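You operate a simulated robot arm through the tools that you are given. There is no shell and no other tool. Be economical: measure what you need, move in short steps, check, and stop when the job is done.

The job below is to be done with a simulated two-armed robot. You get a single attempt, and the scene is never put back.

## Task
Lock the frame's lid down and lay the orange strap roll on it.
Fine: swing both blue levers over the lid; the rolls are in the table's drawer; shut it again.

The check looks at the end state, three seconds after you hand in, the way a careful person would. Anything else that was tipped, shoved, dropped, spilled or broken makes it a failure. Lids that push on must go on centred and level and be pressed home; caps that screw on are set level and turned clockwise until they are tight.

## Robot
Two 7-joint arms with fingered hands on one trunk that stands fixed in place. Base frame: the origin is at the foot of the trunk, x ahead of it, y to its left, z up; the work surface is at about z = 0.86. Readings come in m, rad, newtons and seconds.
The left shoulder is at [0.07, 0.153, 1.297], the right one opposite. With the tool pointing down near the work surface each hand reaches from about 0.1 to 0.84 m from the base axis, measured 20 degrees to its own side. Payload 3.9 kg a hand.
Tool frame (each hand has its own): the origin (TCP) lies between the finger pads and is the grasp point; the fingertips stand 0.03 m ahead of it; z points along the fingers, y is the line along which they close. Largest opening 0.104 m; the body of the gripper starts 0.035 m behind the TCP. The gripper is a hand of 4 fingers: y runs from the thumb to the fingers, the wrist lies at [-0.017, -0.104, -0.178] in the tool frame, and closing takes about 1.5 s.
Orientation is that of the tool frame in the base frame, as [roll, pitch, yaw] about the fixed x, y, z axes, in that order (R = Rz(yaw) Ry(pitch) Rx(roll)). With the fingers straight down and the wrist toward the robot, the tool's x, y and z point along [0, 1, 0], [1, 0, 0] and [0, 0, -1] of the base frame.

## Interface
- The arms move only by the tool step_arm. It takes "left_motion", "right_motion" or both (then of equal length, played together; a hand with none holds still); each is one flat list of numbers, 6 for each row, row after row: the turn, a rotation vector about the base's x, y, z in units of 4 degrees (1.0 is 4 degrees), then the shift along the base's x, y, z in units of 40 mm (1.0 is 40 mm). In form: [ax, ay, az, dx, dy, dz, ax, ay, az, dx, dy, dz, ...]. A call has 1 to 8 rows; each row shifts and turns the commanded pose from where the row before left it. "left_grip" and "right_grip" are, for a hand that has rows, the closure, from 0 (fully open) to 1 (shut), set as the call begins (left out, the last holds). A call with a number of a shift or a turn outside -1 to 1 is refused whole. Each row takes 0.2 s and may step no farther than 0.05 m and 0.15 rad from the row before; otherwise, or with a gripper value out of range, the whole call is refused. Where a pose cannot be reached the arm comes as near as it can. A force on the tool above 40 N (or 10 N above the force at the start of the call, whichever is more), or a blocked arm, ends the call early, and 0.2 s more pass. The fingers move at their own pace (about 0.072 m/s each) and stop on an object; they squeeze with about 28 N. The grip force told is the motor's: it shows also when the fingers shut on nothing. Time passes only in rows, and 0.2 s behind the last, so rows that do not move let the fingers close. The reply holds the time, the measured pose of the TCP, the force on the tool along the base axes, the opening and the grip force, in the units named above and with some noise, with the torque about the TCP (base axes, N m) and any sound that the robot's microphone picked up.
- Cameras (640 x 400 px; columns grow to the right, rows downward): "scene" is now at [0.1361, -0.0154, 1.5279]; the picture's right is [-0.18, -0.98, 0.00], its down [-0.57, 0.10, -0.82] and it looks along [0.80, -0.14, -0.58] (base axes); focal length 214 px, centre (320, 200). "left" rides on the left gripper at [-0.066, -0.09, -0.126] in its tool frame; the picture's right is [-0.78, -0.30, 0.56], its down [0.57, -0.70, 0.42] and it looks along [0.26, 0.65, 0.71] (tool axes); focal length 275 px, centre (320, 200). "right" rides on the right gripper at [0.066, -0.09, -0.126] in its tool frame; the picture's right is [-0.78, 0.30, -0.56], its down [-0.57, -0.70, 0.42] and it looks along [-0.26, 0.65, 0.71] (tool axes); focal length 275 px, centre (320, 200). There is no depth. A picture from a camera that has moved, and an enlarged one, comes with that camera's place and axes in the base frame and with its lens.
- snapshot(camera): a new picture of that camera. No time passes.
- lift_body(by): slides the trunk up (or, below 0, down) by that many m; the arms and the scene camera ride with it, the base frame stays. It gives what a move gives, with no picture.
- curl_fingers(index, middle, ring, thumb_bend, thumb_turn, hand): sets how far each is bent, from 0 (flat) to 100 (curled in); at 30 the hand is open as for a grip, at 70 the pads meet at the TCP. One left out holds its place. A second passes; each finger stops where it meets its share of the squeeze, and holds until it gets a number again. A gripper value or a shape takes the hand back. It gives what a move gives, with no picture; readings hold the bend of each and the force on the fingers (four entries, about 0 where the hand has none), thumb and palm. thumb_turn goes from beside the hand (0) to across from the fingers (100), as for a grip.
- hand_shape(shape, hand): the hand has 4 fingers and takes this shape, open, in about a second: jaw (thumb against the fingers, like two jaws); tri (thumb and two fingers); tip (a fingertip pinch); poke (one finger out to press); point (the index stretched); flat (the hand flat); cup (the hand cupped); fist (a fist). The gripper value then closes the fingers along that shape, each until it touches; the sizes above hold for jaw. It gives what a move gives, with no picture.
- turn_head(pan, tilt): turns the head with the scene camera to pan (to the left, within 1.501 rad either way) and tilt (down, from -0.506 to 1.204), counted from straight ahead of the robot. It gives what a move gives.
- zoom(camera, box): a new picture of the part [left, top, right, bottom] of that camera's present view, enlarged. No time passes.
- sign_off(): hands the job in; it is judged then, once.

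Work in short steps. Places have to be worked out from the pictures, the camera data and where the tool is seen: move nearer, look again, correct. Check each grasp and each placing, and mend what went wrong. You have 120 turns and 86 pictures in all, those below and enlarged ones among them. Open the grippers and draw the arms clear of the work before you hand the job in, unless the task says otherwise; then end with one line.

The tools are called by a JSON object that holds its "method" and its "body". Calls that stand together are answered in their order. step_arm: Moves the arms, as the interface text tells. Its arguments: {"type":"object","properties":{"left_motion":{"type":"array","items":{"type":"number"}},"left_grip":{"type":"number"},"right_motion":{"type":"array","items":{"type":"number"}},"right_grip":{"type":"number"}},"required":[]} The other tools are called the same way: lift_body (by) slides the trunk up or down; hand_shape (shape, hand) gives the hand a shape; curl_fingers (index, middle, ring, thumb_bend, thumb_turn, hand) moves the fingers one by one; turn_head (pan, tilt) turns the head that bears the scene camera; snapshot (camera) takes a picture; zoom (camera, box) takes an enlarged picture of a part of a camera's view; sign_off () hands the job in.

At the start:

```text
time: 0.0
left_eef_pos: [0.5102, 0.0914, 1.4269]
left_ee_rot: [-3.141, 0.001, 1.57]
left_force: [1.6, 0.0, -0.5]
left_moment: [0.0, 0.02, 0.0]
left_grip_width: 0.1035
left_finger_force: 0.1
left_shape: jaw
left_bend: [30.0, 30.0, 30.0, 30.0, 97.0]
left_finger forces: [0.0, 0.0, 0.0, 0.0, 0.1, 0.1]
right_eef_pos: [0.5368, -0.2942, 1.4031]
right_ee_rot: [-3.14, 0.001, 1.572]
right_force: [-0.2, 1.0, 0.6]
right_moment: [-0.01, 0.01, 0.03]
right_grip_width: 0.1037
right_finger_force: 0.1
right_shape: jaw
right_bend: [30.0, 30.0, 30.0, 30.0, 97.0]
right_finger forces: [0.0, 0.0, 0.0, 0.0, 0.0, 0.1]
trunk travel left (down, up): [-0.75, 0.19]
head pan, tilt: [-0.178, 0.618]
```

scene: 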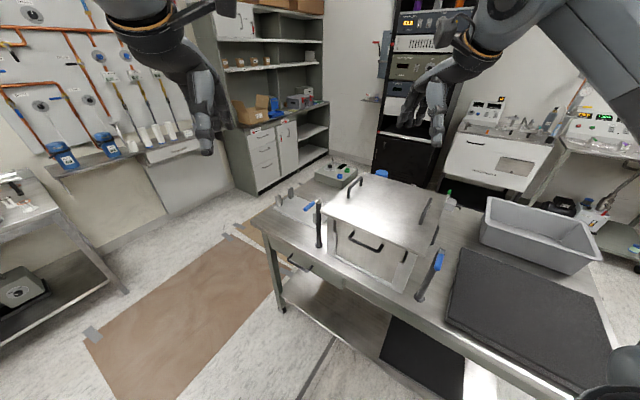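
right: 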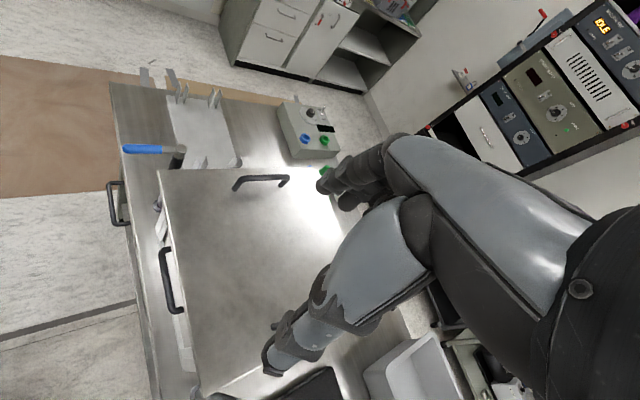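
left: 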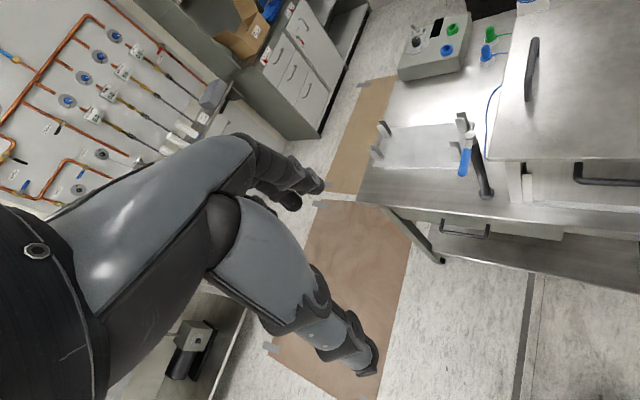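

I'll take enlarged views of the table to understand the frame, levers and drawer.

{"method": "zoom", "body": {"camera": "scene", "box": [250, 150, 490, 300]}}

{"method": "zoom", "body": {"camera": "left", "box": [340, 0, 640, 270]}}

{"method": "zoom", "body": {"camera": "right", "box": [80, 50, 400, 400]}}

```text
2.67 times, centred on (370, 225) of scene
camera zoom: at [0.1361, -0.0154, 1.5279], right [-0.18, -0.98, 0.0], down [-0.57, 0.1, -0.82], along [0.8, -0.14, -0.58], focal length 572 px, centre (187, 133)
```

zoom: 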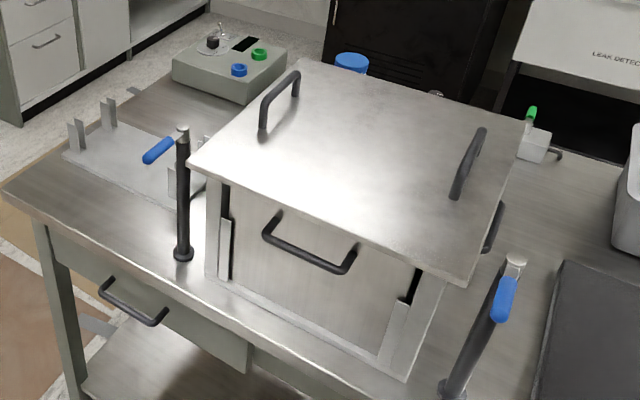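

```text
1.48 times, centred on (490, 135) of left
camera zoom: at [0.4203, 0.025, 1.5537], right [-0.3, -0.78, -0.56], down [-0.7, 0.57, -0.42], along [0.65, 0.26, -0.71], focal length 408 px, centre (68, 296)
```

zoom: 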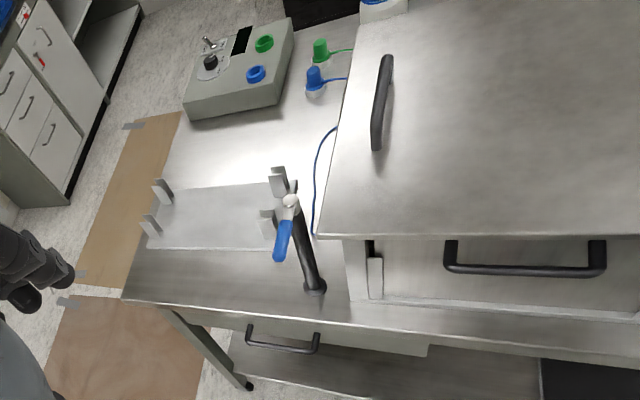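

```text
1.14 times, centred on (240, 225) of right
camera zoom: at [0.4474, -0.23, 1.5289], right [0.3, -0.78, 0.56], down [-0.7, -0.57, -0.42], along [0.65, -0.26, -0.71], focal length 315 px, centre (411, 171)
```

zoom: 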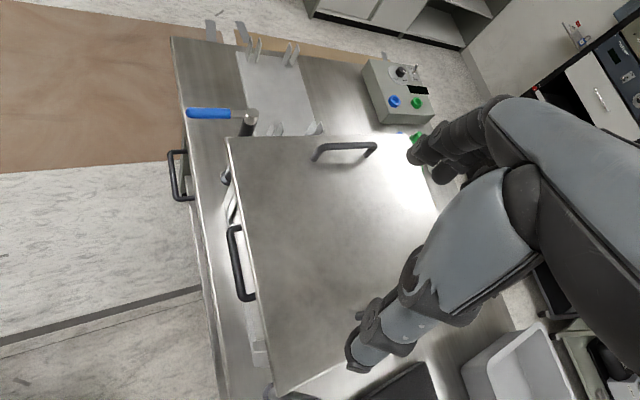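

The levers are on posts at about L (0.74,-0.12,1.09) and R (0.466,-0.408,1.09), both pointing out toward the table front, roughly (-0.7,+0.7). I'll bring the left hand nearer the left lever, keeping height, and form a poking finger.

{"method": "step_arm", "body": {"left_motion": [0, 0, 0, 0.5, 0, -0.8, 0, 0, 0, 0.5, 0, -0.8, 0, 0, 0, 0.5, 0, -0.8, 0, 0, 0, 0.5, 0, -0.8, 0, 0, 0, 0.5, 0, -0.8], "left_grip": 1}}

{"method": "snapshot", "body": {"camera": "left"}}

{"method": "snapshot", "body": {"camera": "scene"}}

```text
time: 1.2
left_eef_pos: [0.6111, 0.0931, 1.2664]
left_ee_rot: [-3.139, 0.0, 1.57]
left_force: [-0.5, -0.7, -0.6]
left_moment: [-0.01, -0.02, 0.01]
left_grip_width: 0.0001
left_finger_force: 28.2
left_shape: jaw
left_bend: [70.0, 70.0, 70.0, 48.0, 100.0]
left_finger forces: [0.1, 0.1, 0.0, 0.0, 0.1, 0.0]
right_eef_pos: [0.5389, -0.2946, 1.4022]
right_ee_rot: [-3.14, 0.0, 1.571]
right_force: [0.0, 0.4, -0.1]
right_moment: [-0.01, 0.0, 0.03]
right_grip_width: 0.1036
right_finger_force: 0.1
right_shape: jaw
right_bend: [30.0, 30.0, 30.0, 30.0, 97.0]
right_finger forces: [0.0, 0.1, 0.0, 0.0, 0.0, 0.1]
trunk travel left (down, up): [-0.75, 0.19]
head pan, tilt: [-0.178, 0.618]
```

```text
79 pictures are left
camera left: at [0.5203, 0.0271, 1.3934], right [-0.3, -0.78, -0.56], down [-0.7, 0.57, -0.42], along [0.65, 0.26, -0.71], focal length 275 px, centre (320, 200)
```

left: 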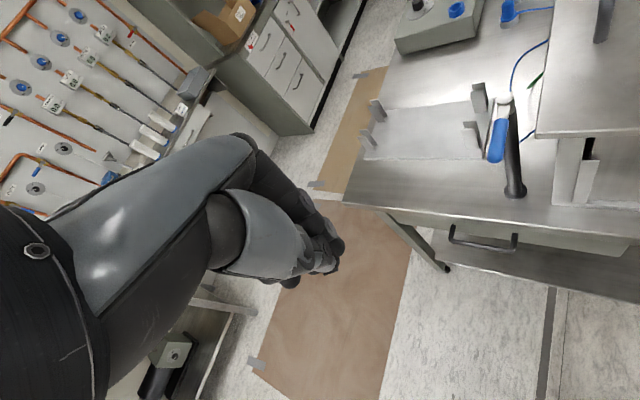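

```text
78 pictures are left
camera scene: at [0.1378, -0.015, 1.5277], right [-0.18, -0.98, 0.0], down [-0.57, 0.1, -0.81], along [0.8, -0.14, -0.58], focal length 214 px, centre (320, 200)
```

scene: 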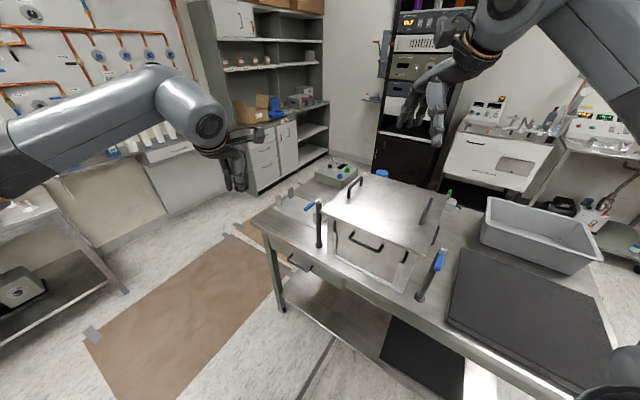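

The lid top is near z≈1.077, the lever handle near z≈1.105 with its tip at (0.68,-0.065). I'll come down on the trailing side of the lever with the closed hand.

{"method": "step_arm", "body": {"left_motion": [0, 0, 0, 0.56, -0.45, -0.66, 0, 0, 0, 0.56, -0.45, -0.66, 0, 0, 0, 0.56, -0.45, -0.66, 0, 0, 0, 0.56, -0.45, -0.66]}}

{"method": "zoom", "body": {"camera": "scene", "box": [240, 140, 400, 240]}}

{"method": "snapshot", "body": {"camera": "left"}}

```text
time: 2.2
left_eef_pos: [0.7018, 0.0175, 1.162]
left_ee_rot: [-3.141, 0.0, 1.571]
left_force: [-0.4, 0.0, 0.0]
left_moment: [0.01, -0.03, -0.02]
left_grip_width: 0.0
left_finger_force: 28.0
left_shape: jaw
left_bend: [70.0, 70.0, 70.0, 48.0, 100.0]
left_finger forces: [0.1, 0.0, 0.1, 0.1, 0.0, 0.0]
right_eef_pos: [0.5386, -0.2973, 1.4011]
right_ee_rot: [-3.141, -0.004, 1.571]
right_force: [-0.5, -0.5, -1.0]
right_moment: [0.01, 0.0, -0.02]
right_grip_width: 0.1035
right_finger_force: 0.0
right_shape: jaw
right_bend: [30.0, 30.0, 30.0, 30.0, 97.0]
right_finger forces: [0.0, 0.0, 0.1, 0.1, 0.1, 0.0]
trunk travel left (down, up): [-0.75, 0.19]
head pan, tilt: [-0.178, 0.618]
```

```text
4.00 times, centred on (320, 190) of scene
camera zoom: at [0.1377, -0.0173, 1.5277], right [-0.18, -0.98, 0.0], down [-0.57, 0.1, -0.81], along [0.8, -0.14, -0.58], focal length 858 px, centre (320, 240)
```

zoom: 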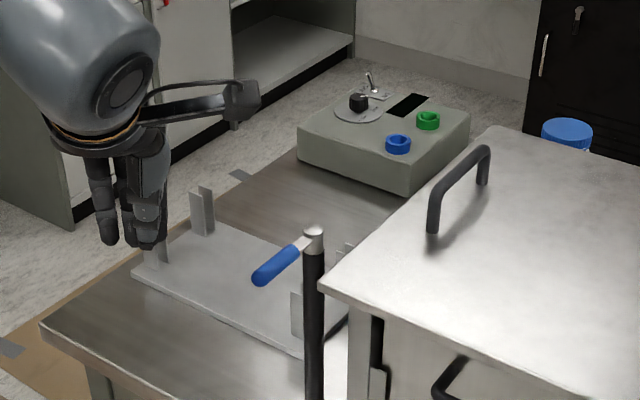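

```text
76 pictures are left
camera left: at [0.6115, -0.049, 1.2882], right [-0.3, -0.78, -0.56], down [-0.7, 0.57, -0.42], along [0.65, 0.26, -0.71], focal length 275 px, centre (320, 200)
```

left: 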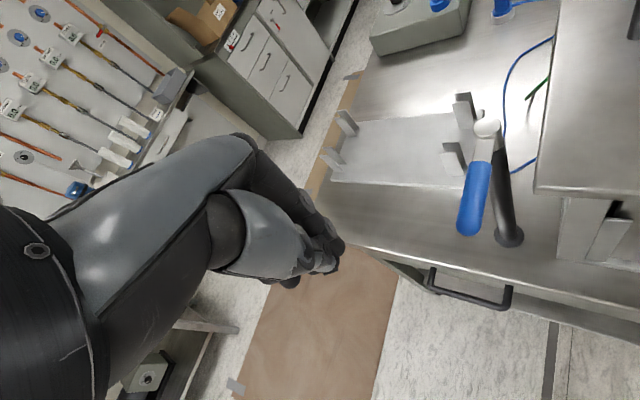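

Closed fingers span about 0.02–0.04 m around the TCP. I'll lower to tip height ≈1.097 and start pushing the lever toward −y.

{"method": "step_arm", "body": {"left_motion": [0, 0, 0, 0, 0, -0.85, 0, 0, 0, 0, -0.5, 0, 0, 0, 0, 0, -0.5, 0, 0, 0, 0, -0.1, -0.5, 0, 0, 0, 0, -0.2, -0.5, 0]}}

{"method": "zoom", "body": {"camera": "scene", "box": [240, 140, 400, 240]}}

```text
time: 3.4
left_eef_pos: [0.6886, -0.0618, 1.1278]
left_ee_rot: [-3.141, 0.0, 1.57]
left_force: [-1.1, 1.2, 1.3]
left_moment: [0.04, -0.01, -0.01]
left_grip_width: 0.0
left_finger_force: 28.0
left_shape: jaw
left_bend: [70.0, 70.0, 70.0, 48.0, 100.0]
left_finger forces: [0.0, 0.0, 0.0, 0.1, 0.1, 0.0]
right_eef_pos: [0.5358, -0.2961, 1.4025]
right_ee_rot: [3.141, -0.002, 1.572]
right_force: [0.3, -0.5, -0.5]
right_moment: [-0.02, 0.0, 0.01]
right_grip_width: 0.1037
right_finger_force: 0.0
right_shape: jaw
right_bend: [30.0, 30.0, 30.0, 30.0, 97.0]
right_finger forces: [0.1, 0.1, 0.0, 0.1, 0.1, 0.1]
trunk travel left (down, up): [-0.75, 0.19]
head pan, tilt: [-0.178, 0.618]
```

```text
4.00 times, centred on (320, 190) of scene
camera zoom: at [0.1358, -0.0166, 1.5279], right [-0.18, -0.98, 0.0], down [-0.57, 0.1, -0.82], along [0.8, -0.14, -0.58], focal length 858 px, centre (320, 240)
```

zoom: 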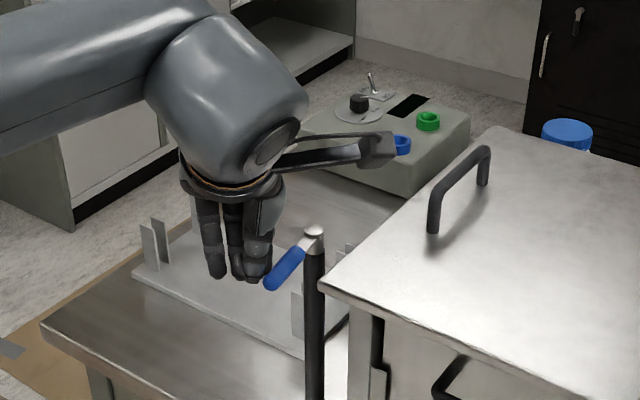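

The lever is turning. I continue along the arc.

{"method": "step_arm", "body": {"left_motion": [0, 0, 0, -0.2, -0.5, 0, 0, 0, 0, -0.1, -0.5, 0, 0, 0, 0, 0, -0.5, 0, 0, 0, 0, 0.1, -0.4, 0]}}

{"method": "zoom", "body": {"camera": "scene", "box": [240, 140, 400, 240]}}

```text
time: 4.4
left_eef_pos: [0.6813, -0.1393, 1.1274]
left_ee_rot: [3.14, 0.0, 1.57]
left_force: [-0.8, 0.0, 1.1]
left_moment: [0.05, -0.02, 0.01]
left_grip_width: 0.0
left_finger_force: 27.8
left_shape: jaw
left_bend: [70.0, 70.0, 70.0, 48.0, 100.0]
left_finger forces: [0.1, 0.0, 0.0, 0.0, 0.1, 0.0]
right_eef_pos: [0.536, -0.2962, 1.403]
right_ee_rot: [3.141, -0.001, 1.571]
right_force: [-0.3, 0.3, 0.0]
right_moment: [0.06, 0.01, 0.03]
right_grip_width: 0.1035
right_finger_force: 0.1
right_shape: jaw
right_bend: [30.0, 30.0, 30.0, 30.0, 97.0]
right_finger forces: [0.0, 0.0, 0.1, 0.0, 0.0, 0.0]
trunk travel left (down, up): [-0.75, 0.19]
head pan, tilt: [-0.178, 0.618]
```

```text
4.00 times, centred on (320, 190) of scene
camera zoom: at [0.136, -0.0163, 1.5279], right [-0.18, -0.98, 0.0], down [-0.57, 0.1, -0.82], along [0.8, -0.14, -0.58], focal length 858 px, centre (320, 240)
```

zoom: 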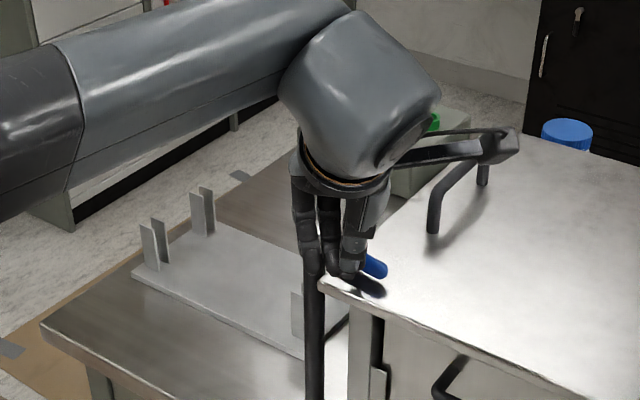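

Lever is at about 212°; a bit more until it's square across the lid or meets a stop.

{"method": "step_arm", "body": {"left_motion": [0, 0, 0, 0.1, -0.3, 0, 0, 0, 0, 0.1, -0.3, 0]}}

{"method": "zoom", "body": {"camera": "scene", "box": [240, 140, 400, 240]}}

{"method": "snapshot", "body": {"camera": "right"}}

```text
time: 5.0
left_eef_pos: [0.6854, -0.1544, 1.1306]
left_ee_rot: [3.138, 0.003, 1.571]
left_force: [-8.8, 15.5, 8.6]
left_moment: [0.37, 0.21, -0.03]
left_grip_width: 0.0001
left_finger_force: 27.7
left_shape: jaw
left_bend: [70.0, 70.0, 70.0, 48.0, 100.0]
left_finger forces: [0.0, 0.1, 0.1, 0.1, 0.1, 0.0]
right_eef_pos: [0.5313, -0.2896, 1.4073]
right_ee_rot: [3.138, 0.004, 1.569]
right_force: [0.0, 0.0, -1.1]
right_moment: [0.0, -0.03, -0.02]
right_grip_width: 0.1038
right_finger_force: 0.2
right_shape: jaw
right_bend: [30.0, 30.0, 30.0, 30.0, 97.0]
right_finger forces: [0.1, 0.0, 0.1, 0.0, 0.0, 0.0]
trunk travel left (down, up): [-0.75, 0.19]
head pan, tilt: [-0.178, 0.618]
```

```text
4.00 times, centred on (320, 190) of scene
camera zoom: at [0.1306, -0.0088, 1.5286], right [-0.17, -0.98, 0.0], down [-0.57, 0.1, -0.82], along [0.8, -0.14, -0.58], focal length 858 px, centre (320, 240)
```

zoom: 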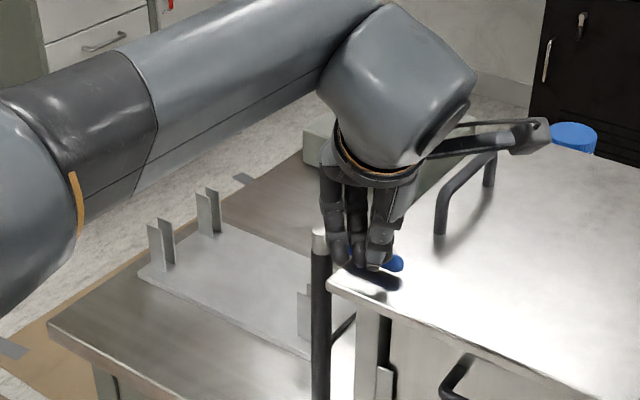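

```text
72 pictures are left
camera right: at [0.4419, -0.2237, 1.5319], right [0.29, -0.77, 0.56], down [-0.7, -0.57, -0.43], along [0.65, -0.27, -0.71], focal length 275 px, centre (320, 200)
```

right: 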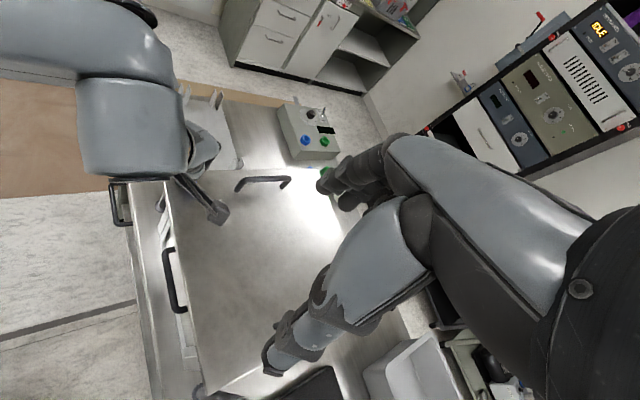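

Resistance of ~18 N suggests the end stop. I back off and lift clear, then look.

{"method": "step_arm", "body": {"left_motion": [0, 0, 0, -0.2, 0.6, 0, 0, 0, 0, -0.2, 0.8, 0.4, 0, 0, 0, -0.5, 0.5, 0.9, 0, 0, 0, -0.5, 0.7, 0.8, 0, 0, 0, -0.5, 0.7, 0.6, 0, 0, 0, 0, 0.9, 0.5]}}

{"method": "zoom", "body": {"camera": "scene", "box": [250, 150, 490, 300]}}

```text
time: 6.4
left_eef_pos: [0.6113, 0.0099, 1.2575]
left_ee_rot: [3.141, 0.003, 1.57]
left_force: [0.3, -0.7, -0.5]
left_moment: [-0.01, -0.01, -0.04]
left_grip_width: 0.0
left_finger_force: 27.6
left_shape: jaw
left_bend: [70.0, 70.0, 70.0, 48.0, 100.0]
left_finger forces: [0.0, 0.1, 0.1, 0.0, 0.0, 0.1]
right_eef_pos: [0.5352, -0.2926, 1.4039]
right_ee_rot: [3.141, 0.001, 1.569]
right_force: [-0.4, 0.7, 0.0]
right_moment: [0.01, 0.01, -0.01]
right_grip_width: 0.1037
right_finger_force: 0.0
right_shape: jaw
right_bend: [30.0, 30.0, 30.0, 30.0, 97.0]
right_finger forces: [0.0, 0.0, 0.0, 0.0, 0.0, 0.0]
trunk travel left (down, up): [-0.75, 0.19]
head pan, tilt: [-0.178, 0.618]
```

```text
2.67 times, centred on (370, 225) of scene
camera zoom: at [0.1349, -0.0122, 1.528], right [-0.18, -0.98, 0.0], down [-0.57, 0.1, -0.82], along [0.8, -0.15, -0.58], focal length 572 px, centre (187, 133)
```

zoom: 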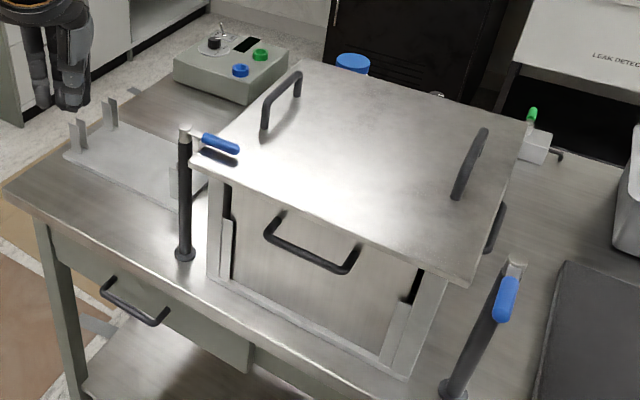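

Left lever is now ~222°, lying over the lid. Next the right lever: I bring the right hand, closed, to its trailing side.

{"method": "step_arm", "body": {"right_motion": [0, 0, 0, -0.86, -0.36, -0.6, 0, 0, 0, -0.86, -0.36, -0.6, 0, 0, 0, -0.86, -0.36, -0.6, 0, 0, 0, -0.86, -0.36, -0.6, 0, 0, 0, -0.86, -0.36, -0.6, 0, 0, 0, -0.86, -0.36, -0.6, 0, 0, 0, 0, 0, -0.9], "right_grip": 1}}

{"method": "zoom", "body": {"camera": "scene", "box": [340, 200, 580, 350]}}

{"method": "snapshot", "body": {"camera": "right"}}

```text
time: 8.0
left_eef_pos: [0.6151, 0.0082, 1.2561]
left_ee_rot: [-3.139, 0.002, 1.571]
left_force: [0.5, -0.2, -0.8]
left_moment: [-0.01, -0.02, 0.01]
left_grip_width: 0.0001
left_finger_force: 27.8
left_shape: jaw
left_bend: [70.0, 70.0, 70.0, 48.0, 100.0]
left_finger forces: [0.0, 0.0, 0.1, 0.0, 0.0, 0.0]
right_eef_pos: [0.3675, -0.3656, 1.2424]
right_ee_rot: [-3.14, 0.002, 1.572]
right_force: [0.4, -0.2, -0.1]
right_moment: [0.02, 0.02, 0.05]
right_grip_width: 0.0
right_finger_force: 27.6
right_shape: jaw
right_bend: [70.0, 70.0, 70.0, 48.0, 100.0]
right_finger forces: [0.1, 0.1, 0.1, 0.1, 0.1, 0.0]
right hand out of reach, approached as far as the arm can: row 6, 7
trunk travel left (down, up): [-0.75, 0.19]
head pan, tilt: [-0.178, 0.618]
```

```text
2.67 times, centred on (460, 275) of scene
camera zoom: at [0.1379, -0.0136, 1.5277], right [-0.18, -0.98, 0.0], down [-0.57, 0.1, -0.81], along [0.8, -0.14, -0.58], focal length 572 px, centre (-53, 0)
```

zoom: 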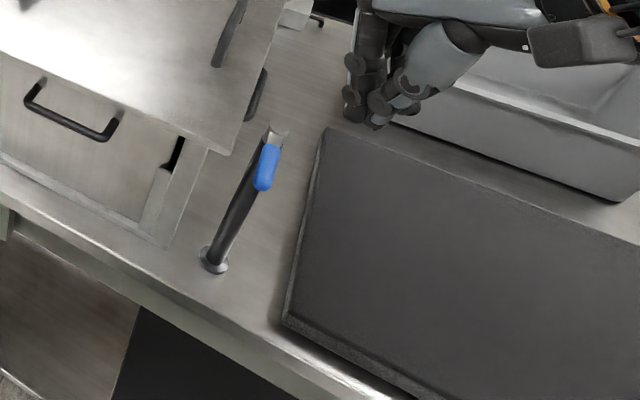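

```text
69 pictures are left
camera right: at [0.2785, -0.2999, 1.3682], right [0.3, -0.77, 0.56], down [-0.7, -0.57, -0.42], along [0.65, -0.27, -0.71], focal length 275 px, centre (320, 200)
```

right: 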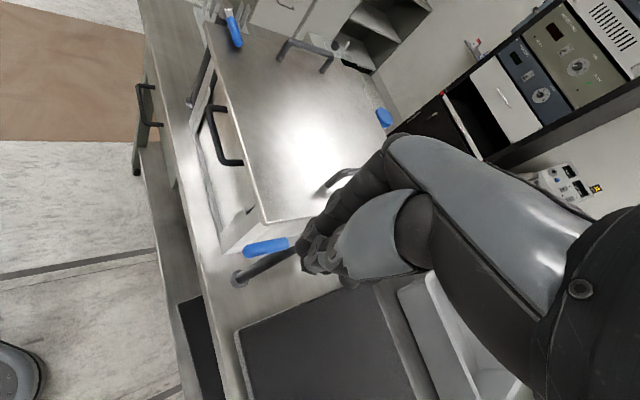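

Right arm is cramped at this height; raising the trunk gives it room. Lever tip ≈(0.40,-0.343,1.10), pivot ≈(0.455,-0.395).

{"method": "lift_body", "body": {"by": 0.17}}

{"method": "step_arm", "body": {"right_motion": [0, 0, 0, -0.7, 0, -0.8, 0, 0, 0, -0.3, 0, -0.95, 0, 0, 0, 0, 0, -0.95, 0, 0, 0, 0, 0, -0.95]}}

```text
time: 9.9
left_eef_pos: [0.6132, 0.0065, 1.4262]
left_ee_rot: [3.14, -0.001, 1.568]
left_force: [0.0, -0.4, 0.0]
left_moment: [0.03, -0.02, 0.0]
left_grip_width: 0.0
left_finger_force: 27.6
left_shape: jaw
left_bend: [70.0, 70.0, 70.0, 48.0, 100.0]
left_finger forces: [0.1, 0.1, 0.0, 0.1, 0.0, 0.1]
right_eef_pos: [0.3659, -0.3662, 1.4126]
right_ee_rot: [-3.141, 0.0, 1.572]
right_force: [-0.9, 0.0, -0.2]
right_moment: [0.0, 0.03, 0.02]
right_grip_width: 0.0
right_finger_force: 28.3
right_shape: jaw
right_bend: [70.0, 70.0, 70.0, 48.0, 100.0]
right_finger forces: [0.0, 0.1, 0.1, 0.1, 0.0, 0.0]
trunk travel left (down, up): [-0.92, 0.02]
head pan, tilt: [-0.178, 0.618]
```

```text
time: 10.9
left_eef_pos: [0.6138, 0.0052, 1.426]
left_ee_rot: [-3.14, 0.0, 1.569]
left_force: [0.0, 0.2, -0.2]
left_moment: [-0.01, 0.0, -0.01]
left_grip_width: 0.0
left_finger_force: 27.9
left_shape: jaw
left_bend: [70.0, 70.0, 70.0, 48.0, 100.0]
left_finger forces: [0.0, 0.0, 0.0, 0.0, 0.1, 0.0]
right_eef_pos: [0.3682, -0.3477, 1.2825]
right_ee_rot: [-3.141, -0.002, 1.57]
right_force: [0.3, -0.4, -0.2]
right_moment: [-0.02, 0.02, 0.0]
right_grip_width: 0.0
right_finger_force: 27.4
right_shape: jaw
right_bend: [70.0, 70.0, 70.0, 48.0, 100.0]
right_finger forces: [0.0, 0.1, 0.1, 0.0, 0.0, 0.1]
right hand out of reach, approached as far as the arm can: row 1, 2
trunk travel left (down, up): [-0.92, 0.02]
head pan, tilt: [-0.178, 0.618]
```

Try moving back further now that it's lower relative to the shoulder.

{"method": "step_arm", "body": {"right_motion": [0, 0, 0, 0, -0.4, -0.6, 0, 0, 0, -0.5, 0, -0.4, 0, 0, 0, -0.5, 0, 0]}}

{"method": "snapshot", "body": {"camera": "right"}}

{"method": "zoom", "body": {"camera": "scene", "box": [340, 220, 580, 370]}}

```text
time: 11.7
left_eef_pos: [0.611, 0.0075, 1.4273]
left_ee_rot: [3.139, 0.002, 1.569]
left_force: [-0.6, 0.2, 0.4]
left_moment: [0.01, 0.01, -0.01]
left_grip_width: 0.0
left_finger_force: 28.2
left_shape: jaw
left_bend: [70.0, 70.0, 70.0, 48.0, 100.0]
left_finger forces: [0.0, 0.0, 0.1, 0.1, 0.1, 0.1]
right_eef_pos: [0.3246, -0.3621, 1.2463]
right_ee_rot: [3.141, 0.001, 1.569]
right_force: [-0.2, -0.6, 0.4]
right_moment: [-0.02, -0.06, 0.0]
right_grip_width: 0.0
right_finger_force: 27.5
right_shape: jaw
right_bend: [70.0, 70.0, 70.0, 48.0, 100.0]
right_finger forces: [0.1, 0.0, 0.1, 0.0, 0.1, 0.0]
trunk travel left (down, up): [-0.92, 0.02]
head pan, tilt: [-0.178, 0.618]
```

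```text
68 pictures are left
camera right: at [0.2352, -0.2962, 1.3712], right [0.3, -0.78, 0.56], down [-0.7, -0.57, -0.42], along [0.65, -0.27, -0.71], focal length 275 px, centre (320, 200)
```

right: 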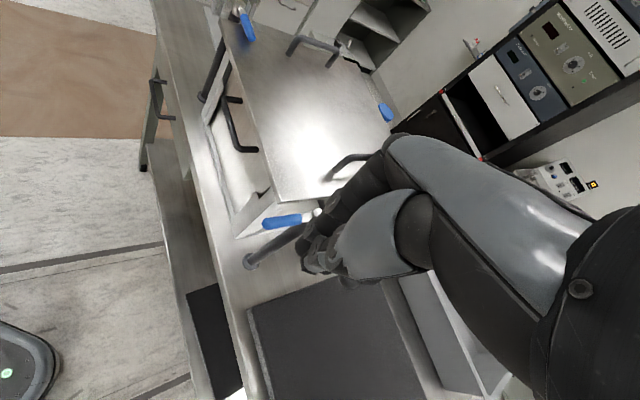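

```text
2.67 times, centred on (460, 295) of scene
camera zoom: at [0.1339, -0.0138, 1.6981], right [-0.18, -0.98, 0.0], down [-0.57, 0.1, -0.82], along [0.8, -0.15, -0.58], focal length 572 px, centre (-53, -53)
```

zoom: 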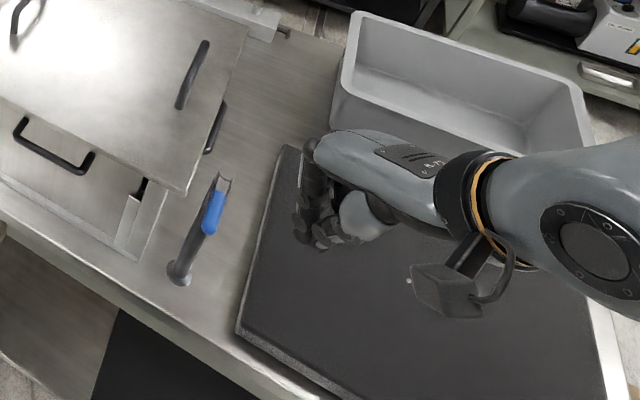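

Lever pivot ≈(0.450,-0.398,1.113), tip ≈(0.398,-0.345). Lower to tip height 1.10 and push it around.

{"method": "step_arm", "body": {"right_motion": [0, 0, 0, 0, 0, -0.95, 0, 0, 0, 0, 0, -0.95, 0, 0, 0, 0, 0, -0.95, 0, 0, 0, 0.6, 0, 0, 0, 0, 0, 0.6, 0.1, 0, 0, 0, 0, 0.6, 0.3, 0, 0, 0, 0, 0.5, 0.5, 0]}}

{"method": "zoom", "body": {"camera": "scene", "box": [340, 220, 580, 370]}}

```text
time: 13.3
left_eef_pos: [0.6133, 0.007, 1.4271]
left_ee_rot: [3.141, 0.002, 1.569]
left_force: [-0.6, 0.1, 0.4]
left_moment: [0.0, 0.01, 0.02]
left_grip_width: 0.0002
left_finger_force: 28.0
left_shape: jaw
left_bend: [70.0, 70.0, 70.0, 48.0, 100.0]
left_finger forces: [0.0, 0.1, 0.0, 0.1, 0.0, 0.0]
right_eef_pos: [0.4212, -0.3262, 1.1318]
right_ee_rot: [-3.139, 0.0, 1.57]
right_force: [-0.9, 0.8, 1.4]
right_moment: [-0.02, 0.0, -0.03]
right_grip_width: 0.0
right_finger_force: 27.8
right_shape: jaw
right_bend: [70.0, 70.0, 70.0, 48.0, 100.0]
right_finger forces: [0.0, 0.1, 0.1, 0.1, 0.1, 0.1]
trunk travel left (down, up): [-0.92, 0.02]
head pan, tilt: [-0.178, 0.618]
```

```text
2.67 times, centred on (460, 295) of scene
camera zoom: at [0.1367, -0.0149, 1.6979], right [-0.18, -0.98, 0.0], down [-0.57, 0.1, -0.81], along [0.8, -0.14, -0.58], focal length 572 px, centre (-53, -53)
```

zoom: 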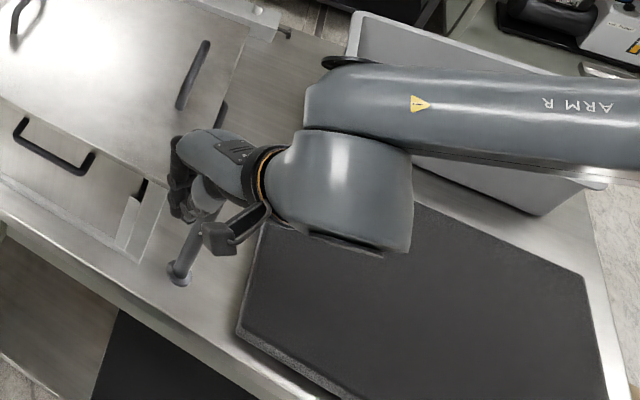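

Force is light, so the lever is turning (hidden by the hand). I continue the arc.

{"method": "step_arm", "body": {"right_motion": [0, 0, 0, 0.45, 0.4, 0, 0, 0, 0, 0.5, 0.2, 0, 0, 0, 0, 0.4, 0, 0]}}

{"method": "snapshot", "body": {"camera": "right"}}

{"method": "snapshot", "body": {"camera": "left"}}

```text
time: 14.1
left_eef_pos: [0.6141, 0.0073, 1.4285]
left_ee_rot: [-3.14, 0.0, 1.57]
left_force: [-0.1, 0.3, 1.2]
left_moment: [0.03, 0.03, -0.02]
left_grip_width: 0.0
left_finger_force: 28.4
left_shape: jaw
left_bend: [70.0, 70.0, 70.0, 48.0, 100.0]
left_finger forces: [0.0, 0.1, 0.1, 0.0, 0.1, 0.0]
right_eef_pos: [0.4751, -0.3034, 1.1314]
right_ee_rot: [-3.141, 0.0, 1.569]
right_force: [-0.3, -0.1, -0.2]
right_moment: [0.03, -0.02, 0.02]
right_grip_width: 0.0
right_finger_force: 27.6
right_shape: jaw
right_bend: [70.0, 70.0, 70.0, 48.0, 100.0]
right_finger forces: [0.0, 0.0, 0.1, 0.0, 0.0, 0.0]
trunk travel left (down, up): [-0.92, 0.02]
head pan, tilt: [-0.178, 0.618]
```

```text
65 pictures are left
camera right: at [0.3854, -0.2377, 1.257], right [0.3, -0.78, 0.56], down [-0.7, -0.57, -0.42], along [0.65, -0.26, -0.72], focal length 275 px, centre (320, 200)
```

right: 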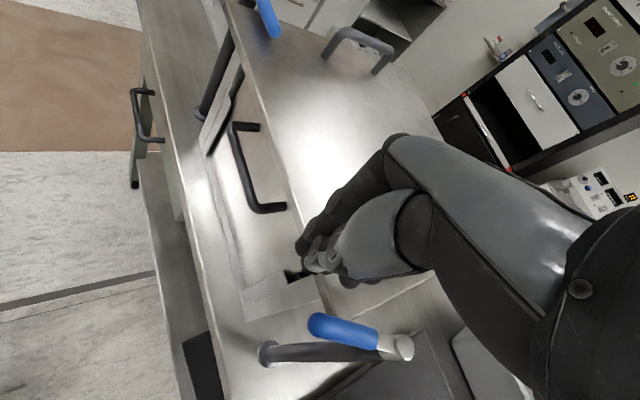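

```text
64 pictures are left
camera left: at [0.5233, -0.0593, 1.553], right [-0.3, -0.78, -0.56], down [-0.7, 0.57, -0.42], along [0.65, 0.26, -0.71], focal length 275 px, centre (320, 200)
```

left: 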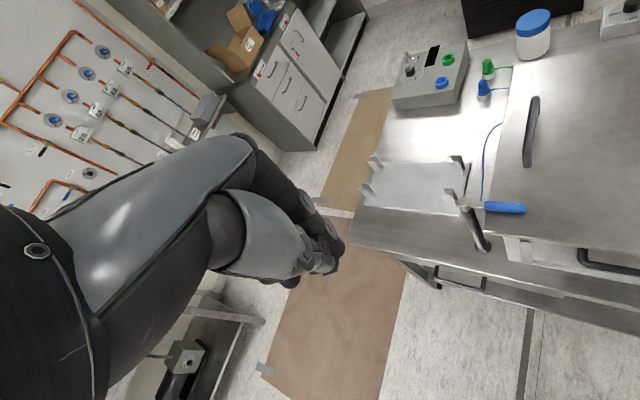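

The lever only rotated to ~100° before the hand slipped past its tip. I'll lift, go back behind it, and push closer to the pivot.

{"method": "step_arm", "body": {"right_motion": [0, 0, 0, 0, 0, 0.9, 0, 0, 0, 0, 0, 0.8, 0, 0, 0, -0.8, -0.4, 0, 0, 0, 0, -0.8, -0.4, 0, 0, 0, 0, -0.6, -0.3, 0, 0, 0, 0, 0, 0, -0.9, 0, 0, 0, 0, 0, -0.8]}}

{"method": "snapshot", "body": {"camera": "right"}}

```text
time: 15.7
left_eef_pos: [0.6139, 0.0042, 1.4263]
left_ee_rot: [-3.141, -0.003, 1.57]
left_force: [-0.3, -0.5, 0.9]
left_moment: [0.0, 0.02, -0.02]
left_grip_width: 0.0002
left_finger_force: 27.5
left_shape: jaw
left_bend: [70.0, 70.0, 70.0, 48.0, 100.0]
left_finger forces: [0.0, 0.0, 0.1, 0.0, 0.0, 0.0]
right_eef_pos: [0.3853, -0.3495, 1.1287]
right_ee_rot: [-3.141, -0.002, 1.571]
right_force: [0.9, -0.2, -0.5]
right_moment: [0.05, 0.02, -0.01]
right_grip_width: 0.0
right_finger_force: 28.0
right_shape: jaw
right_bend: [70.0, 70.0, 70.0, 48.0, 100.0]
right_finger forces: [0.0, 0.0, 0.1, 0.0, 0.0, 0.1]
trunk travel left (down, up): [-0.92, 0.02]
head pan, tilt: [-0.178, 0.618]
```

```text
63 pictures are left
camera right: at [0.2962, -0.2841, 1.2553], right [0.3, -0.78, 0.56], down [-0.7, -0.57, -0.42], along [0.65, -0.26, -0.71], focal length 275 px, centre (320, 200)
```

right: 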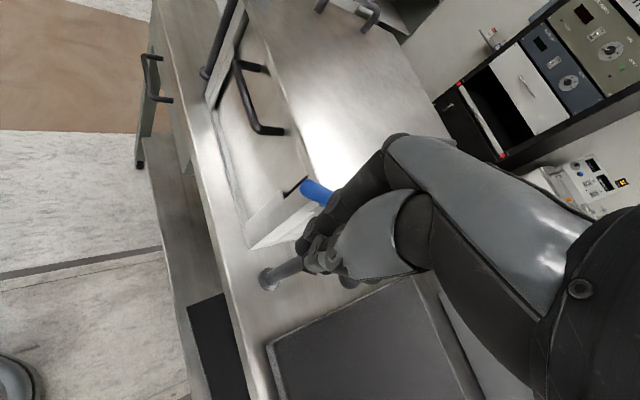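

Now behind the lever; pushing +x, closer to the pivot.

{"method": "step_arm", "body": {"right_motion": [0, 0, 0, 0.6, 0, 0, 0, 0, 0, 0.6, 0.1, 0, 0, 0, 0, 0.4, 0.2, 0, 0, 0, 0, 0.3, 0.1, 0]}}

{"method": "snapshot", "body": {"camera": "right"}}

```text
time: 16.7
left_eef_pos: [0.6124, 0.0078, 1.4267]
left_ee_rot: [-3.14, 0.003, 1.569]
left_force: [0.8, 0.4, -0.3]
left_moment: [0.01, 0.01, 0.0]
left_grip_width: 0.0
left_finger_force: 28.2
left_shape: jaw
left_bend: [70.0, 70.0, 70.0, 48.0, 100.0]
left_finger forces: [0.0, 0.0, 0.1, 0.0, 0.1, 0.1]
right_eef_pos: [0.4612, -0.3319, 1.1331]
right_ee_rot: [-3.141, 0.001, 1.57]
right_force: [-1.2, -0.4, 2.5]
right_moment: [-0.02, 0.01, 0.0]
right_grip_width: 0.0002
right_finger_force: 27.6
right_shape: jaw
right_bend: [70.0, 70.0, 70.0, 48.0, 100.0]
right_finger forces: [0.0, 0.0, 0.0, 0.0, 0.0, 0.0]
trunk travel left (down, up): [-0.92, 0.02]
head pan, tilt: [-0.178, 0.618]
```

```text
62 pictures are left
camera right: at [0.3716, -0.2665, 1.2577], right [0.3, -0.78, 0.56], down [-0.7, -0.57, -0.42], along [0.65, -0.27, -0.71], focal length 275 px, centre (320, 200)
```

right: 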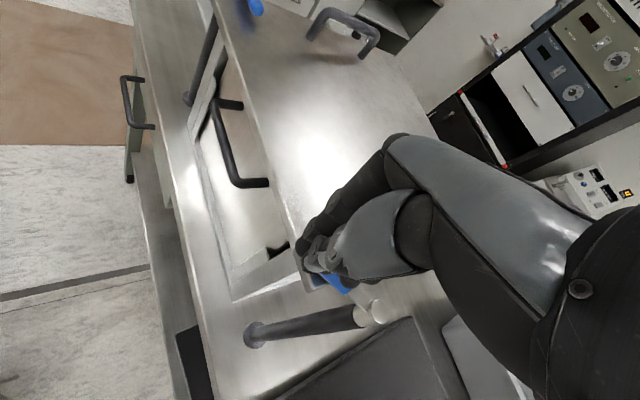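

Lever follows. I push on, curving toward the stop.

{"method": "step_arm", "body": {"right_motion": [0, 0, 0, 0.4, 0, 0, 0, 0, 0, 0.3, -0.1, 0, 0, 0, 0, 0.25, -0.2, 0]}}

{"method": "snapshot", "body": {"camera": "right"}}

```text
time: 17.5
left_eef_pos: [0.6116, 0.0074, 1.4275]
left_ee_rot: [3.141, 0.001, 1.569]
left_force: [-0.5, 0.1, -0.3]
left_moment: [-0.04, 0.0, 0.03]
left_grip_width: 0.0001
left_finger_force: 27.8
left_shape: jaw
left_bend: [70.0, 70.0, 70.0, 48.0, 100.0]
left_finger forces: [0.0, 0.0, 0.1, 0.1, 0.1, 0.1]
right_eef_pos: [0.4984, -0.3425, 1.1326]
right_ee_rot: [-3.141, -0.001, 1.571]
right_force: [-1.4, 2.1, 1.4]
right_moment: [0.0, 0.07, -0.02]
right_grip_width: 0.0
right_finger_force: 27.8
right_shape: jaw
right_bend: [70.0, 70.0, 70.0, 48.0, 100.0]
right_finger forces: [0.0, 0.1, 0.0, 0.1, 0.0, 0.1]
trunk travel left (down, up): [-0.92, 0.02]
head pan, tilt: [-0.178, 0.618]
```

```text
61 pictures are left
camera right: at [0.4091, -0.2779, 1.258], right [0.3, -0.78, 0.56], down [-0.7, -0.57, -0.42], along [0.65, -0.26, -0.71], focal length 275 px, centre (320, 200)
```

right: 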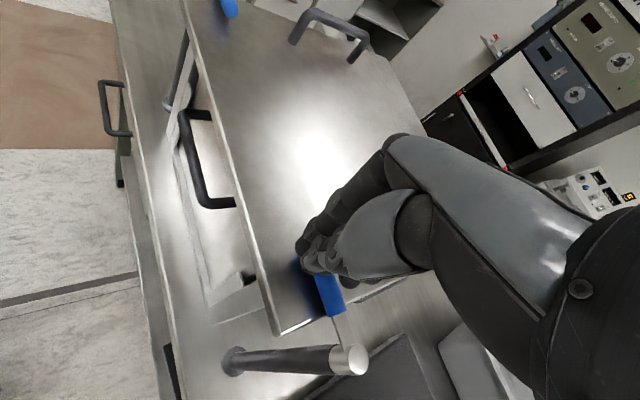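

Lever seems near 45°; push gently a bit more until it meets the stop.

{"method": "step_arm", "body": {"right_motion": [0, 0, 0, 0.25, -0.25, 0, 0, 0, 0, 0.2, -0.2, 0]}}

{"method": "snapshot", "body": {"camera": "right"}}

```text
time: 18.1
left_eef_pos: [0.6134, 0.0071, 1.4268]
left_ee_rot: [-3.141, 0.001, 1.57]
left_force: [0.5, -0.4, -0.5]
left_moment: [0.0, 0.02, -0.03]
left_grip_width: 0.0002
left_finger_force: 28.1
left_shape: jaw
left_bend: [70.0, 70.0, 70.0, 48.0, 100.0]
left_finger forces: [0.0, 0.0, 0.0, 0.0, 0.0, 0.1]
right_eef_pos: [0.5163, -0.3624, 1.1309]
right_ee_rot: [-3.141, 0.001, 1.571]
right_force: [0.3, -0.2, 0.5]
right_moment: [0.02, 0.01, 0.0]
right_grip_width: 0.0
right_finger_force: 28.2
right_shape: jaw
right_bend: [70.0, 70.0, 70.0, 49.0, 100.0]
right_finger forces: [0.1, 0.0, 0.1, 0.0, 0.1, 0.0]
trunk travel left (down, up): [-0.92, 0.02]
head pan, tilt: [-0.178, 0.618]
```

```text
60 pictures are left
camera right: at [0.4266, -0.2974, 1.2565], right [0.3, -0.78, 0.56], down [-0.7, -0.57, -0.42], along [0.65, -0.27, -0.71], focal length 275 px, centre (320, 200)
```

right: 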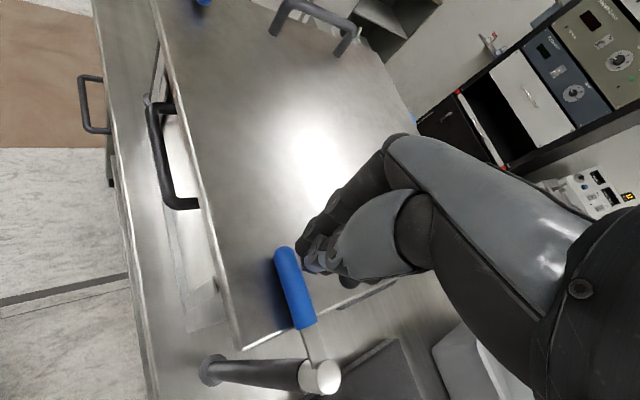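

Right lever now lies at ~44°, parallel to the lid's front edge and over the lid. Lift the right hand away and check from the scene camera.

{"method": "step_arm", "body": {"right_motion": [0, 0, 0, 0, 0, 0.95, 0, 0, 0, 0, 0, 0.95, 0, 0, 0, 0, -0.5, 0.95, 0, 0, 0, 0, -0.5, 0.95, 0, 0, 0, 0, -0.8, 0.8, 0, 0, 0, 0, -0.8, 0.8, 0, 0, 0, 0, -0.8, 0.8]}}

{"method": "zoom", "body": {"camera": "scene", "box": [230, 170, 470, 320]}}

```text
time: 19.9
left_eef_pos: [0.6132, 0.0083, 1.4268]
left_ee_rot: [3.141, 0.002, 1.571]
left_force: [0.2, -0.2, 1.1]
left_moment: [-0.03, 0.02, 0.0]
left_grip_width: 0.0
left_finger_force: 28.6
left_shape: jaw
left_bend: [70.0, 70.0, 70.0, 48.0, 100.0]
left_finger forces: [0.0, 0.0, 0.0, 0.0, 0.0, 0.0]
right_eef_pos: [0.3789, -0.5123, 1.1825]
right_ee_rot: [-2.704, 0.103, 1.383]
right_force: [-1.0, 0.2, -0.1]
right_moment: [0.0, -0.01, 0.03]
right_grip_width: 0.0
right_finger_force: 27.8
right_shape: jaw
right_bend: [70.0, 70.0, 70.0, 49.0, 100.0]
right_finger forces: [0.0, 0.0, 0.0, 0.0, 0.0, 0.0]
right hand out of reach, approached as far as the arm can: row 5, 6, 7
trunk travel left (down, up): [-0.92, 0.02]
head pan, tilt: [-0.178, 0.618]
stopped in row 7 (right hand): the arm was blocked; the commanded pose is now the measured one
```

```text
2.67 times, centred on (350, 245) of scene
camera zoom: at [0.1368, -0.0146, 1.6978], right [-0.18, -0.98, 0.0], down [-0.57, 0.1, -0.81], along [0.8, -0.14, -0.58], focal length 572 px, centre (240, 80)
```

zoom: 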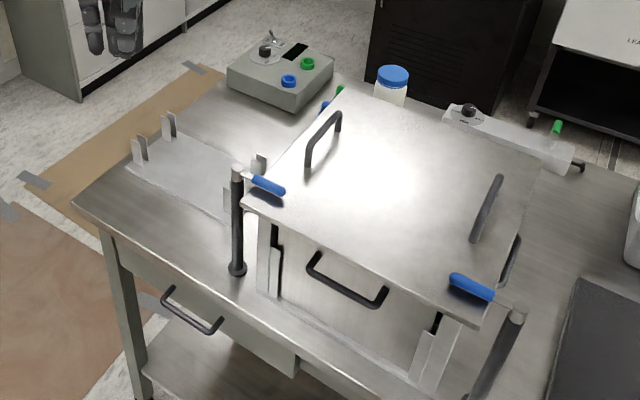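

Both levers lie over the lid. But the right arm ended oddly (blocked, z 1.18); check its whereabouts.

{"method": "snapshot", "body": {"camera": "scene"}}

{"method": "snapshot", "body": {"camera": "right"}}

```text
58 pictures are left
camera scene: at [0.1368, -0.0146, 1.6978], right [-0.18, -0.98, 0.0], down [-0.57, 0.1, -0.81], along [0.8, -0.14, -0.58], focal length 214 px, centre (320, 200)
```

scene: 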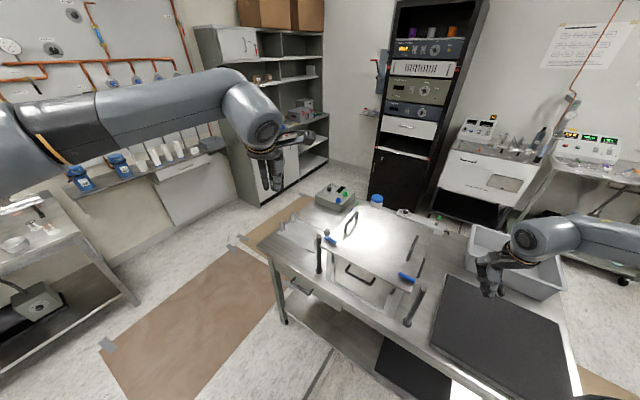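

```text
57 pictures are left
camera right: at [0.3663, -0.4273, 1.3273], right [0.36, -0.81, 0.46], down [-0.91, -0.42, -0.03], along [0.21, -0.4, -0.89], focal length 275 px, centre (320, 200)
```

right: 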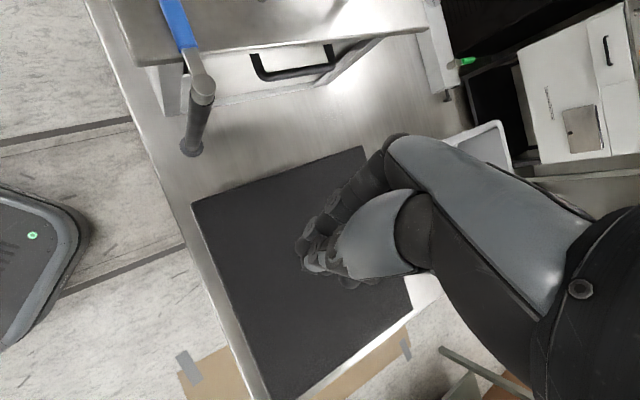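

The right arm hovers above the mat, touching nothing. I raise it gently to a freer pose.

{"method": "step_arm", "body": {"right_motion": [0, 0, 0, 0.4, 0, 0.6, 0, 0, 0, 0.4, 0, 0.6, 0, 0, 0, 0.4, 0, 0.6, 0, 0, 0, 0.4, 0, 0.6]}}

{"method": "zoom", "body": {"camera": "scene", "box": [400, 180, 640, 330]}}

```text
time: 20.9
left_eef_pos: [0.6138, 0.0077, 1.4258]
left_ee_rot: [3.141, 0.001, 1.573]
left_force: [0.2, -0.6, 0.5]
left_moment: [-0.02, 0.05, 0.0]
left_grip_width: 0.0001
left_finger_force: 27.5
left_shape: jaw
left_bend: [70.0, 70.0, 70.0, 48.0, 100.0]
left_finger forces: [0.0, 0.0, 0.1, 0.0, 0.0, 0.0]
right_eef_pos: [0.4406, -0.5059, 1.2787]
right_ee_rot: [-2.703, 0.105, 1.378]
right_force: [0.5, 0.6, 0.5]
right_moment: [-0.01, -0.04, -0.01]
right_grip_width: 0.0001
right_finger_force: 27.6
right_shape: jaw
right_bend: [70.0, 70.0, 70.0, 49.0, 100.0]
right_finger forces: [0.0, 0.1, 0.0, 0.1, 0.0, 0.0]
right hand out of reach, approached as far as the arm can: row 3, 4
trunk travel left (down, up): [-0.92, 0.02]
head pan, tilt: [-0.178, 0.618]
```

```text
2.67 times, centred on (520, 255) of scene
camera zoom: at [0.137, -0.0147, 1.6978], right [-0.18, -0.98, 0.0], down [-0.57, 0.1, -0.81], along [0.8, -0.14, -0.58], focal length 572 px, centre (-213, 53)
```

zoom: 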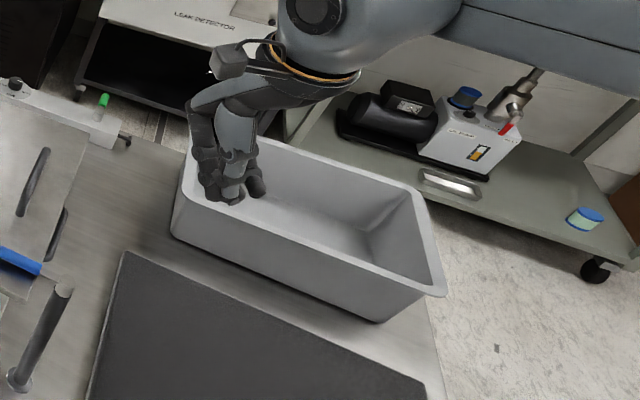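

Bin is undisturbed. I return the right arm to its high, free starting pose so I can lower the trunk for the drawer.

{"method": "step_arm", "body": {"right_motion": [0.1, -0.9, 0.35, 0.31, 0.63, 0.9, 0.1, -0.9, 0.35, 0.31, 0.63, 0.9, 0.1, -0.9, 0.35, 0.31, 0.63, 0.9, 0.1, -0.9, 0.35, 0.31, 0.63, 0.9, 0.1, -0.9, 0.35, 0.31, 0.63, 0.9, 0.1, -0.9, 0.35, 0.31, 0.63, 0.9, 0.1, -0.8, 0.35, 0.31, 0.63, 0.9, 0, 0, 0.2, 0.31, 0.63, 0.9]}}

```text
time: 22.7
left_eef_pos: [0.6136, 0.0088, 1.4266]
left_ee_rot: [-3.139, 0.001, 1.57]
left_force: [-0.9, -1.4, 0.2]
left_moment: [0.0, 0.01, 0.02]
left_grip_width: 0.0
left_finger_force: 27.7
left_shape: jaw
left_bend: [70.0, 70.0, 70.0, 48.0, 100.0]
left_finger forces: [0.0, 0.1, 0.1, 0.0, 0.0, 0.0]
right_eef_pos: [0.5433, -0.3016, 1.5622]
right_ee_rot: [-3.125, 0.002, 1.549]
right_force: [0.7, 0.6, -0.6]
right_moment: [-0.01, 0.03, -0.04]
right_grip_width: 0.0
right_finger_force: 28.1
right_shape: jaw
right_bend: [70.0, 70.0, 70.0, 49.0, 100.0]
right_finger forces: [0.1, 0.0, 0.0, 0.1, 0.0, 0.0]
trunk travel left (down, up): [-0.92, 0.02]
head pan, tilt: [-0.178, 0.618]
```

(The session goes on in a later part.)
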